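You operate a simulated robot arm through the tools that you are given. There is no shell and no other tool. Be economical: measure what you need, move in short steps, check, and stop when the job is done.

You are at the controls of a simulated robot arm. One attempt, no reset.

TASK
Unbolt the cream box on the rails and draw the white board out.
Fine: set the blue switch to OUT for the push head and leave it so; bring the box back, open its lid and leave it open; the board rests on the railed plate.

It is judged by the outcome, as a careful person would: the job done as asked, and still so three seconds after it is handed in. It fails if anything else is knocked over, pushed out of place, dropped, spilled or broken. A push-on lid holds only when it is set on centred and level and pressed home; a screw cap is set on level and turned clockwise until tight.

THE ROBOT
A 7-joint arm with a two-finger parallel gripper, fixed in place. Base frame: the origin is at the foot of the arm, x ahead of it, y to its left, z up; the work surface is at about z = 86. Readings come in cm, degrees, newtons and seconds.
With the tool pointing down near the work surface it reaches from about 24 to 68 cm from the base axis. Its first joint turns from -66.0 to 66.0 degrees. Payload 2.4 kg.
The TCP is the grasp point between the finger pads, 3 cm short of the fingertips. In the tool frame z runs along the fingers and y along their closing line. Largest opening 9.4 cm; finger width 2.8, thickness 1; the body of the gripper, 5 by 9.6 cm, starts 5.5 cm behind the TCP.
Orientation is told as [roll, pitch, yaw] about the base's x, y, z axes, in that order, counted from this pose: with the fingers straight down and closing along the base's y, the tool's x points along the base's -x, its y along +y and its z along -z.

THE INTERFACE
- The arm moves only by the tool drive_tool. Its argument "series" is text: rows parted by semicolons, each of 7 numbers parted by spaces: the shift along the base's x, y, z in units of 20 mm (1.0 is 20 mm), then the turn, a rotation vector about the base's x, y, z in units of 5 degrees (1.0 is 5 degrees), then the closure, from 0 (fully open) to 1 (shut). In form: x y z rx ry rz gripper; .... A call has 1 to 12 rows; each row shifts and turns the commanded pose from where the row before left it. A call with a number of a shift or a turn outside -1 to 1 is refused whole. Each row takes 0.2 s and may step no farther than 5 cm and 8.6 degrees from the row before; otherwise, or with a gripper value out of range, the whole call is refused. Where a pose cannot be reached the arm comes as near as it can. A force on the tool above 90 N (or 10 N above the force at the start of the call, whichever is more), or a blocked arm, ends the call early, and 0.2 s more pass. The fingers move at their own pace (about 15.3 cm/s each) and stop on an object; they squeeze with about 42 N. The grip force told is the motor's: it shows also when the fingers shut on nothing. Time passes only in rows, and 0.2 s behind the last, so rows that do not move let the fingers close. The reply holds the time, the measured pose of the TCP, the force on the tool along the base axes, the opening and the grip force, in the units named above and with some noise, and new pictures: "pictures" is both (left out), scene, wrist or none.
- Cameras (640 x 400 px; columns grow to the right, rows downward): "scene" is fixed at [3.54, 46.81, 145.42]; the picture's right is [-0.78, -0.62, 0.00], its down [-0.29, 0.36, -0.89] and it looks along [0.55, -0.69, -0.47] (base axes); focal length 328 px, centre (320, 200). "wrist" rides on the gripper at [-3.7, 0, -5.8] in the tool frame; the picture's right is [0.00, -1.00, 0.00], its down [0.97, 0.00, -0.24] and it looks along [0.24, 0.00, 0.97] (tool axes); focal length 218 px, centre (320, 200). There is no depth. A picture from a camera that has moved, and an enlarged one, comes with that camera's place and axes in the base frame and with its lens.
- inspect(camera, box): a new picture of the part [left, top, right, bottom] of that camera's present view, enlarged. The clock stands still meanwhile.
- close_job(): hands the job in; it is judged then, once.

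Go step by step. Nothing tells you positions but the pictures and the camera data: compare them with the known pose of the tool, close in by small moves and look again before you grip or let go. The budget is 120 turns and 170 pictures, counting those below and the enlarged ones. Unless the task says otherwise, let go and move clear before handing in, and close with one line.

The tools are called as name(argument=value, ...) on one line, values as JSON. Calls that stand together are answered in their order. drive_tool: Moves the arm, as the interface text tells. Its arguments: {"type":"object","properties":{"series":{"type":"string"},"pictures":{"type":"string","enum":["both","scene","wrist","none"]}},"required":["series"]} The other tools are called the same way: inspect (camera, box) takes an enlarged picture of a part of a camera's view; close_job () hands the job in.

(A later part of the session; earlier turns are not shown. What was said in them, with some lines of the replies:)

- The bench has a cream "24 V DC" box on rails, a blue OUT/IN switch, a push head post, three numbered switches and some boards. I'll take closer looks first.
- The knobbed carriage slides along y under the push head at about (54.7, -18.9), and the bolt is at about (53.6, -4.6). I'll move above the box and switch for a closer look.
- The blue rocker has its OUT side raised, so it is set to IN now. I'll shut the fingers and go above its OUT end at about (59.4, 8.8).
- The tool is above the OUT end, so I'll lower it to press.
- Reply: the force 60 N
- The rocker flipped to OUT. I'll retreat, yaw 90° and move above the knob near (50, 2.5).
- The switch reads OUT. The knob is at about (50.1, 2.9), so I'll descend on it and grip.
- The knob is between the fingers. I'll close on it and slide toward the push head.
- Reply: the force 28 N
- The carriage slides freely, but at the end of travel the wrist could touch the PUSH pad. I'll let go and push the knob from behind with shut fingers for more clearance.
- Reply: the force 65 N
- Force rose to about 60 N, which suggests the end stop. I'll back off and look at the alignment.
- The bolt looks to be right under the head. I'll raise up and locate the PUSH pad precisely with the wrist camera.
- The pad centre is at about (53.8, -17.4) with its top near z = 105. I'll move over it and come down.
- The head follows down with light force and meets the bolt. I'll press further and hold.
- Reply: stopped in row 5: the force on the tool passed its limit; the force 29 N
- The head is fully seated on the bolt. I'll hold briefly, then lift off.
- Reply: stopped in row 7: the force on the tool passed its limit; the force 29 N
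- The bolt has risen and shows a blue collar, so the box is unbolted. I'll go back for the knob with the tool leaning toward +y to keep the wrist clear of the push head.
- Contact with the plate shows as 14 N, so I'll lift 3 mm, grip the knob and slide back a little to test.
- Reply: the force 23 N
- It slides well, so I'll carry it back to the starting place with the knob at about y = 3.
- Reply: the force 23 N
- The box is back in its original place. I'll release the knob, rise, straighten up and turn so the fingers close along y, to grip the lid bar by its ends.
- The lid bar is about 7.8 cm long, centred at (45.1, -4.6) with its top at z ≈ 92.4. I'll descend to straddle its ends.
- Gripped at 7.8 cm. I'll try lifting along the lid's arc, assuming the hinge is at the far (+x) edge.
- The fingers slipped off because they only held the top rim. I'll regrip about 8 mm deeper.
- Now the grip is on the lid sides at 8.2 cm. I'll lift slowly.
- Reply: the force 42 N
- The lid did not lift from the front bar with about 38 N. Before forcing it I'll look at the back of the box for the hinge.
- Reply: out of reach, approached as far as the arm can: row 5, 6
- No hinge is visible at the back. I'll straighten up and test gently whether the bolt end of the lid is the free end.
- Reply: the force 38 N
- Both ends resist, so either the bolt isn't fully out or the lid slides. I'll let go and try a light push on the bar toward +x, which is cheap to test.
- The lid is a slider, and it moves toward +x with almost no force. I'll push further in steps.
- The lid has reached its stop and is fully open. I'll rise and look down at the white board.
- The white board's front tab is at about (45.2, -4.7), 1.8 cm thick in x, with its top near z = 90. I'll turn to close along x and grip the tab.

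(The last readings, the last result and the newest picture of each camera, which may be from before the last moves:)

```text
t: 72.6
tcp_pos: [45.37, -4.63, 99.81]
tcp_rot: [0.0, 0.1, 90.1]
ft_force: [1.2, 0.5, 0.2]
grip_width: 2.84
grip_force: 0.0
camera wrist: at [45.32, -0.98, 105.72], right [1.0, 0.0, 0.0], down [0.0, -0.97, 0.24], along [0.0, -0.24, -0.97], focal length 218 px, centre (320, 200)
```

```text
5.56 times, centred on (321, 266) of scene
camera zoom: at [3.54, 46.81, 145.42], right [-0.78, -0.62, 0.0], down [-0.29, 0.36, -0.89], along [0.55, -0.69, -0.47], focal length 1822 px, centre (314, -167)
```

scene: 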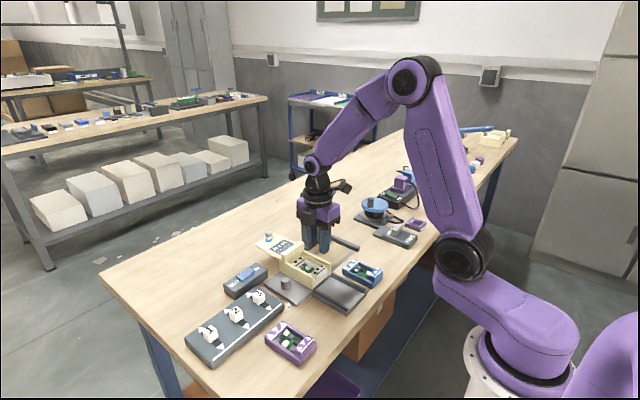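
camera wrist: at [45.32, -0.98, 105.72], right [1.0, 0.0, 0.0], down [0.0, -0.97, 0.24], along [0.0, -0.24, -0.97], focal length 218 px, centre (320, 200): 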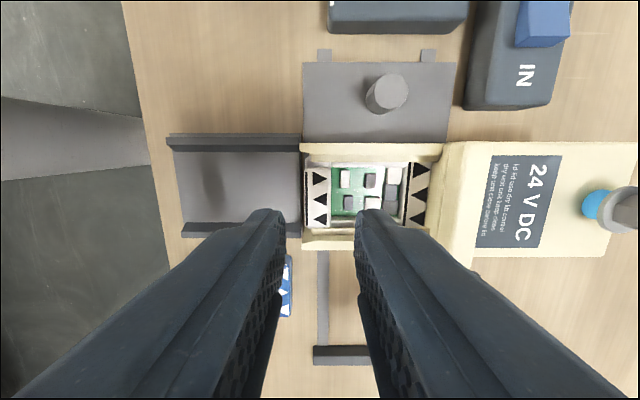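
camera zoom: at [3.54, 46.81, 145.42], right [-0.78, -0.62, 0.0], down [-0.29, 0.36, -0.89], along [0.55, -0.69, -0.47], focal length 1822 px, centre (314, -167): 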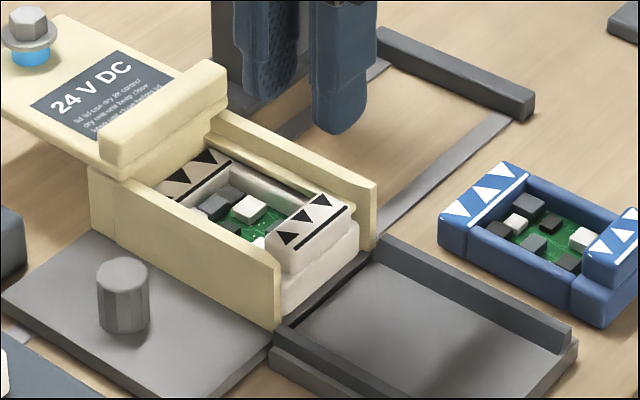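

drive_tool(series="-0.12 0 -1 0 0 0 0.63;0 0 -1 0 0 0 0.63;0 0 -0.8 0 0 0 0.63", pictures="wrist")

inspect(camera="scene", box=[284, 230, 358, 302])

```text
t: 73.4
tcp_pos: [45.07, -4.54, 94.26]
tcp_rot: [-0.1, 0.1, 90.0]
ft_force: [0.2, -0.5, 0.2]
grip_width: 3.5
grip_force: 0.1
camera wrist: at [45.12, -0.91, 100.17], right [1.0, 0.0, 0.0], down [0.0, -0.97, 0.24], along [0.0, -0.24, -0.97], focal length 218 px, centre (320, 200)
```

wrist: 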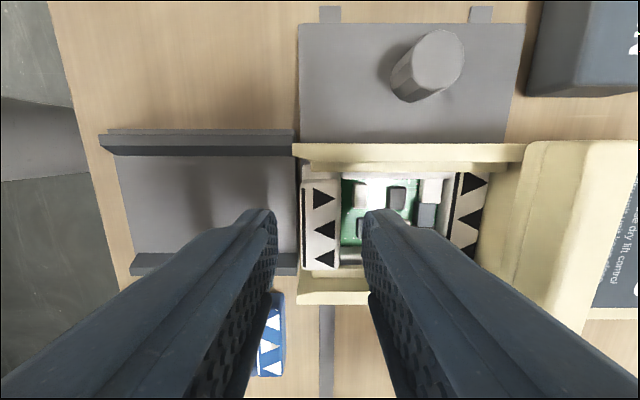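

```text
5.56 times, centred on (321, 266) of scene
camera zoom: at [3.54, 46.81, 145.42], right [-0.78, -0.62, 0.0], down [-0.29, 0.36, -0.89], along [0.55, -0.69, -0.47], focal length 1822 px, centre (314, -167)
```

zoom: 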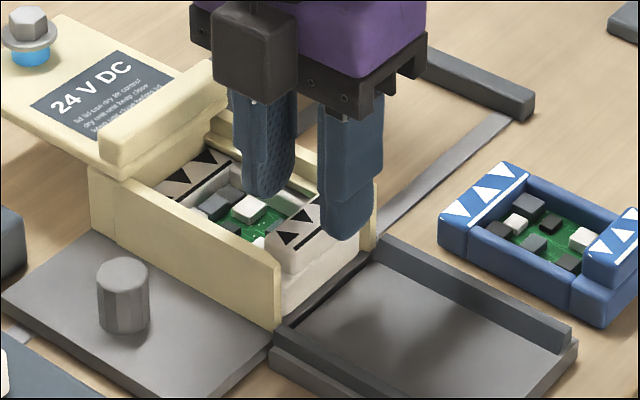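

drive_tool(series="0.03 -0.05 -0.7 0 0 0 0.63;0 0 -0.5 0 0 0 0.63;0 0 0 0 0 0 1;0 0 0 0 0 0 1;0 0 0 0 0 0 1", pictures="wrist")

inspect(camera="scene", box=[284, 230, 358, 302])

```text
t: 74.6
tcp_pos: [45.06, -4.59, 92.04]
tcp_rot: [-0.1, 0.1, 90.1]
ft_force: [-1.6, -1.2, 10.0]
grip_width: 1.93
grip_force: 41.8
camera wrist: at [45.15, -0.98, 97.86], right [1.0, 0.0, 0.0], down [0.0, -0.97, 0.24], along [0.0, -0.24, -0.97], focal length 218 px, centre (320, 200)
```

wrist: 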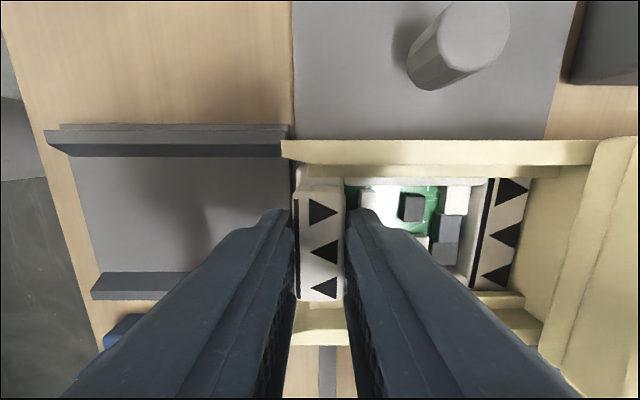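

```text
5.56 times, centred on (321, 266) of scene
camera zoom: at [3.52, 46.81, 145.42], right [-0.78, -0.62, 0.0], down [-0.29, 0.36, -0.89], along [0.55, -0.69, -0.47], focal length 1822 px, centre (314, -167)
```

zoom: 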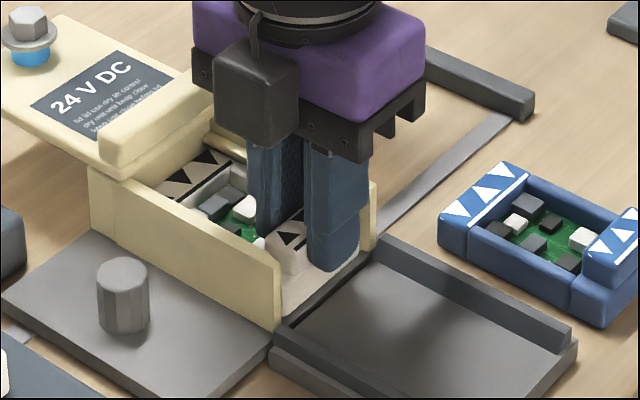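

The tab is gripped at 1.93 cm. I'll draw it out toward -x a little and check.

drive_tool(series="-0.3 0 0 0 0 0 1;-0.4 0 0 0 0 0 1;-0.5 0 0 0 0 0 1;-0.5 0 0 0 0 0 1", pictures="wrist")

inspect(camera="scene", box=[284, 230, 378, 312])

```text
t: 75.6
tcp_pos: [42.05, -4.59, 91.94]
tcp_rot: [-0.7, 0.0, 90.1]
ft_force: [12.1, 5.5, 31.4]
grip_width: 1.94
grip_force: 41.8
camera wrist: at [42.06, -1.05, 97.84], right [1.0, 0.0, 0.01], down [0.0, -0.97, 0.24], along [0.01, -0.24, -0.97], focal length 218 px, centre (320, 200)
```

wrist: 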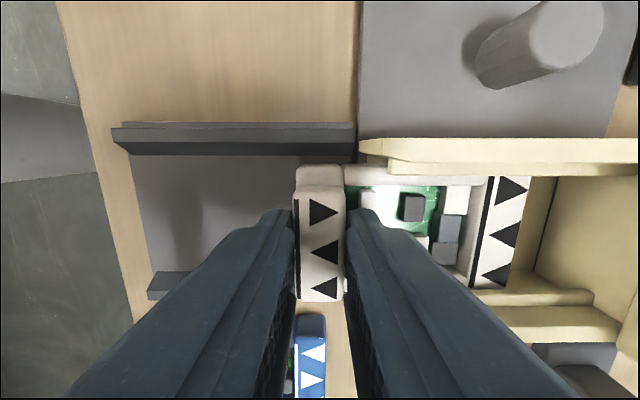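

```text
4.88 times, centred on (331, 271) of scene
camera zoom: at [3.53, 46.83, 145.42], right [-0.78, -0.62, 0.0], down [-0.29, 0.36, -0.89], along [0.55, -0.69, -0.47], focal length 1600 px, centre (266, -146)
```

zoom: 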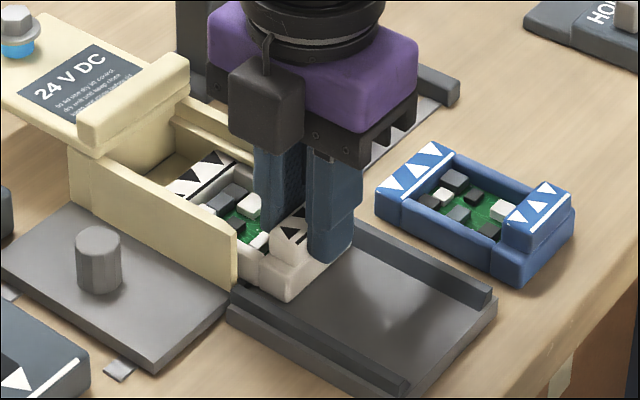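

drive_tool(series="-0.5 0 0.06 0 0 0 1;-0.5 0 0 0 0 0 1;-0.5 0 0 0 0 0 1;-0.5 0 0 0 0 0 1", pictures="wrist")

inspect(camera="scene", box=[284, 230, 378, 312])

```text
t: 76.6
tcp_pos: [37.72, -4.8, 92.07]
tcp_rot: [-0.2, 0.2, 90.1]
ft_force: [8.3, 8.4, 16.0]
grip_width: 1.95
grip_force: 42.4
camera wrist: at [37.78, -1.06, 97.81], right [1.0, 0.0, 0.0], down [0.0, -0.97, 0.24], along [0.0, -0.24, -0.97], focal length 218 px, centre (320, 200)
```

wrist: 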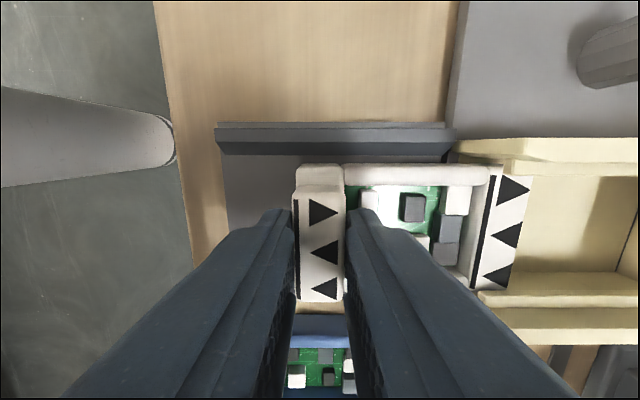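

```text
4.88 times, centred on (331, 271) of scene
camera zoom: at [3.54, 46.83, 145.41], right [-0.78, -0.62, 0.0], down [-0.29, 0.36, -0.89], along [0.55, -0.69, -0.47], focal length 1600 px, centre (266, -146)
```

zoom: 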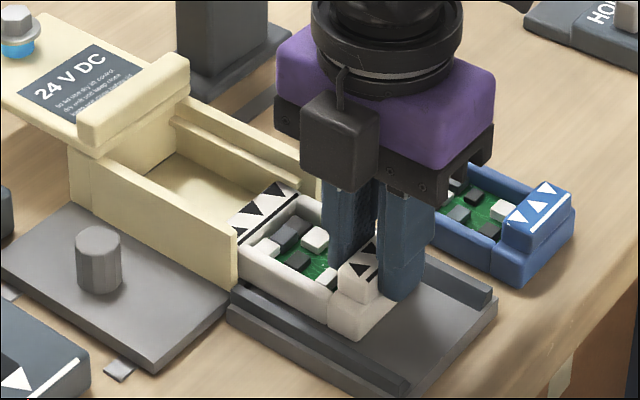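

drive_tool(series="-0.5 0.03 0.03 0 0 0 1;-0.5 0 0 0 0 0 1;-0.27 0 0 0 0 0 1", pictures="wrist")

inspect(camera="scene", box=[284, 230, 378, 312])

```text
t: 77.4
tcp_pos: [34.97, -4.62, 91.97]
tcp_rot: [0.2, 0.1, 89.9]
ft_force: [0.6, -0.6, -0.3]
grip_width: 1.96
grip_force: 41.9
camera wrist: at [35.09, -1.04, 97.83], right [1.0, 0.0, 0.0], down [0.0, -0.97, 0.24], along [0.0, -0.24, -0.97], focal length 218 px, centre (320, 200)
```

wrist: 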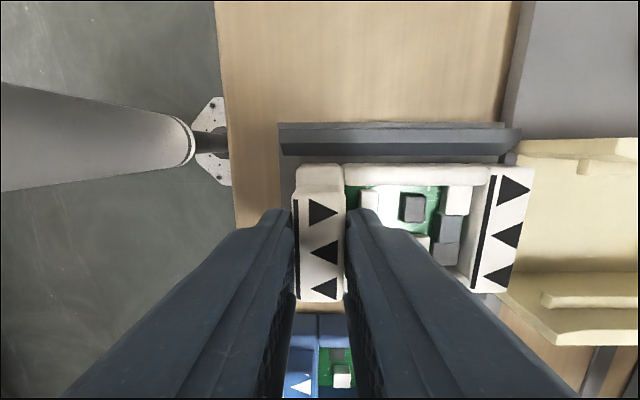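

```text
4.88 times, centred on (331, 271) of scene
camera zoom: at [3.54, 46.81, 145.42], right [-0.78, -0.62, 0.0], down [-0.29, 0.36, -0.89], along [0.55, -0.69, -0.47], focal length 1600 px, centre (266, -146)
```

zoom: 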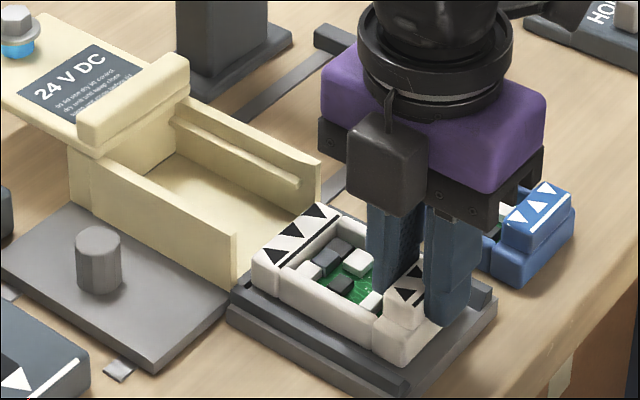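

The board is fully out and on the railed plate. I'll release and rise.

drive_tool(series="0 0 -0.03 0 0 0 1;0 0 0 0 0 0 0.65;0 0 0 0 0 0 0.65;0 0 0.5 0 0 0 0.65;0 0 1 0 0 0 0.65;0 0 1 0 0 0 0.65;0 0 1 0 0 0 0.65;0 0 1 0 0 0 0.65;0 0 1 0 0 0 0.65")

inspect(camera="scene", box=[224, 220, 384, 322])

inspect(camera="wrist", box=[240, 100, 480, 270])

```text
t: 79.4
tcp_pos: [34.86, -4.76, 102.88]
tcp_rot: [0.0, 0.2, 90.0]
ft_force: [0.0, -0.9, 1.1]
grip_width: 3.32
grip_force: 0.0
camera wrist: at [35.03, -1.15, 108.83], right [1.0, 0.0, 0.0], down [0.0, -0.97, 0.24], along [0.0, -0.24, -0.97], focal length 218 px, centre (320, 200)
```

scene: 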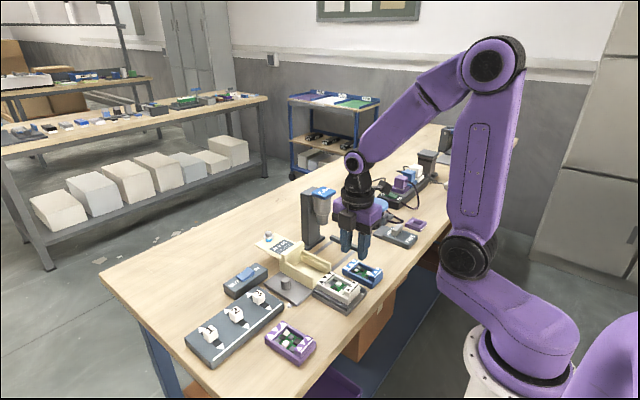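
wrist: 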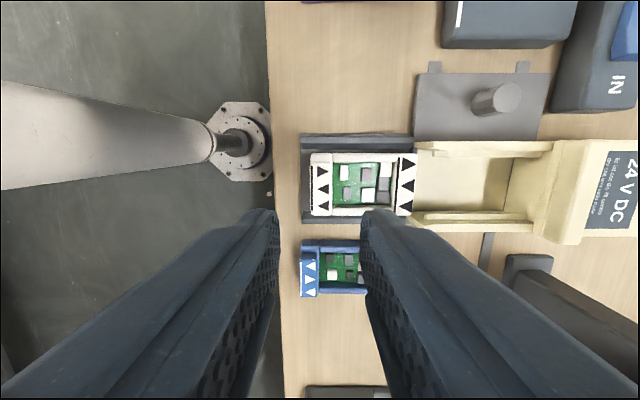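

```text
3.92 times, centred on (304, 271) of scene
camera zoom: at [3.54, 46.81, 145.42], right [-0.78, -0.62, 0.0], down [-0.29, 0.36, -0.89], along [0.55, -0.69, -0.47], focal length 1286 px, centre (383, -78)
```

zoom: 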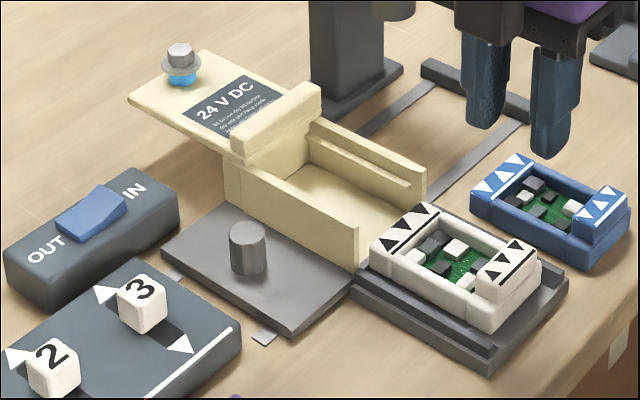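

```text
2.35 times, centred on (360, 185) of wrist
camera zoom: at [35.03, -1.15, 108.83], right [1.0, 0.0, 0.0], down [0.0, -0.97, 0.24], along [0.0, -0.24, -0.97], focal length 514 px, centre (226, 235)
```

zoom: 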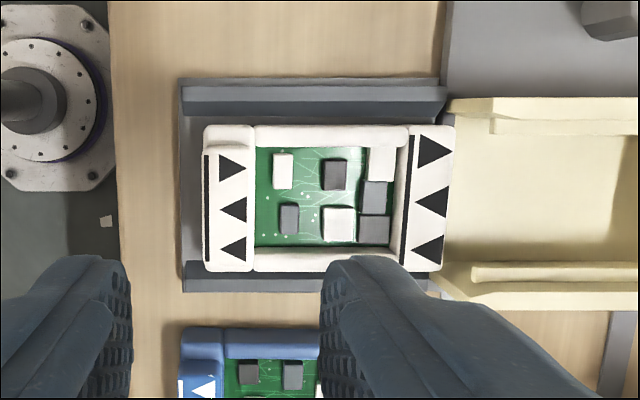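

inspect(camera="scene", box=[308, 262, 372, 316])

inspect(camera="scene", box=[150, 170, 470, 370])

```text
7.41 times, centred on (340, 289) of scene
camera zoom: at [3.54, 46.81, 145.42], right [-0.78, -0.62, 0.0], down [-0.29, 0.36, -0.89], along [0.55, -0.69, -0.47], focal length 2429 px, centre (172, -459)
```

zoom: 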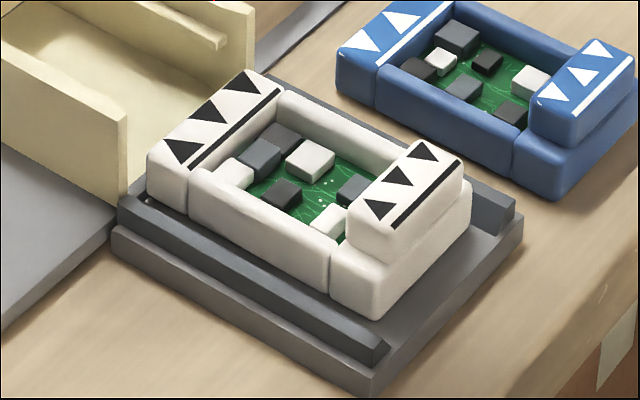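

```text
2.00 times, centred on (310, 270) of scene
camera zoom: at [3.54, 46.81, 145.42], right [-0.78, -0.62, 0.0], down [-0.29, 0.36, -0.89], along [0.55, -0.69, -0.47], focal length 656 px, centre (340, 60)
```

zoom: 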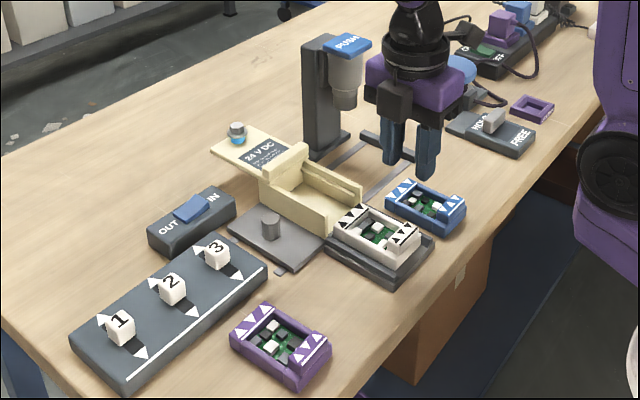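

The board sits level between the rails on the plate. The box is back, its lid is open at the stop, the switch is at OUT, and the arm is clear, so I'm handing in.

close_job()

```text
The job is handed in.
```

The job is handed in: the cream box is unbolted and back in place with its lid open, the white board rests on the railed plate, and the switch is left at OUT.
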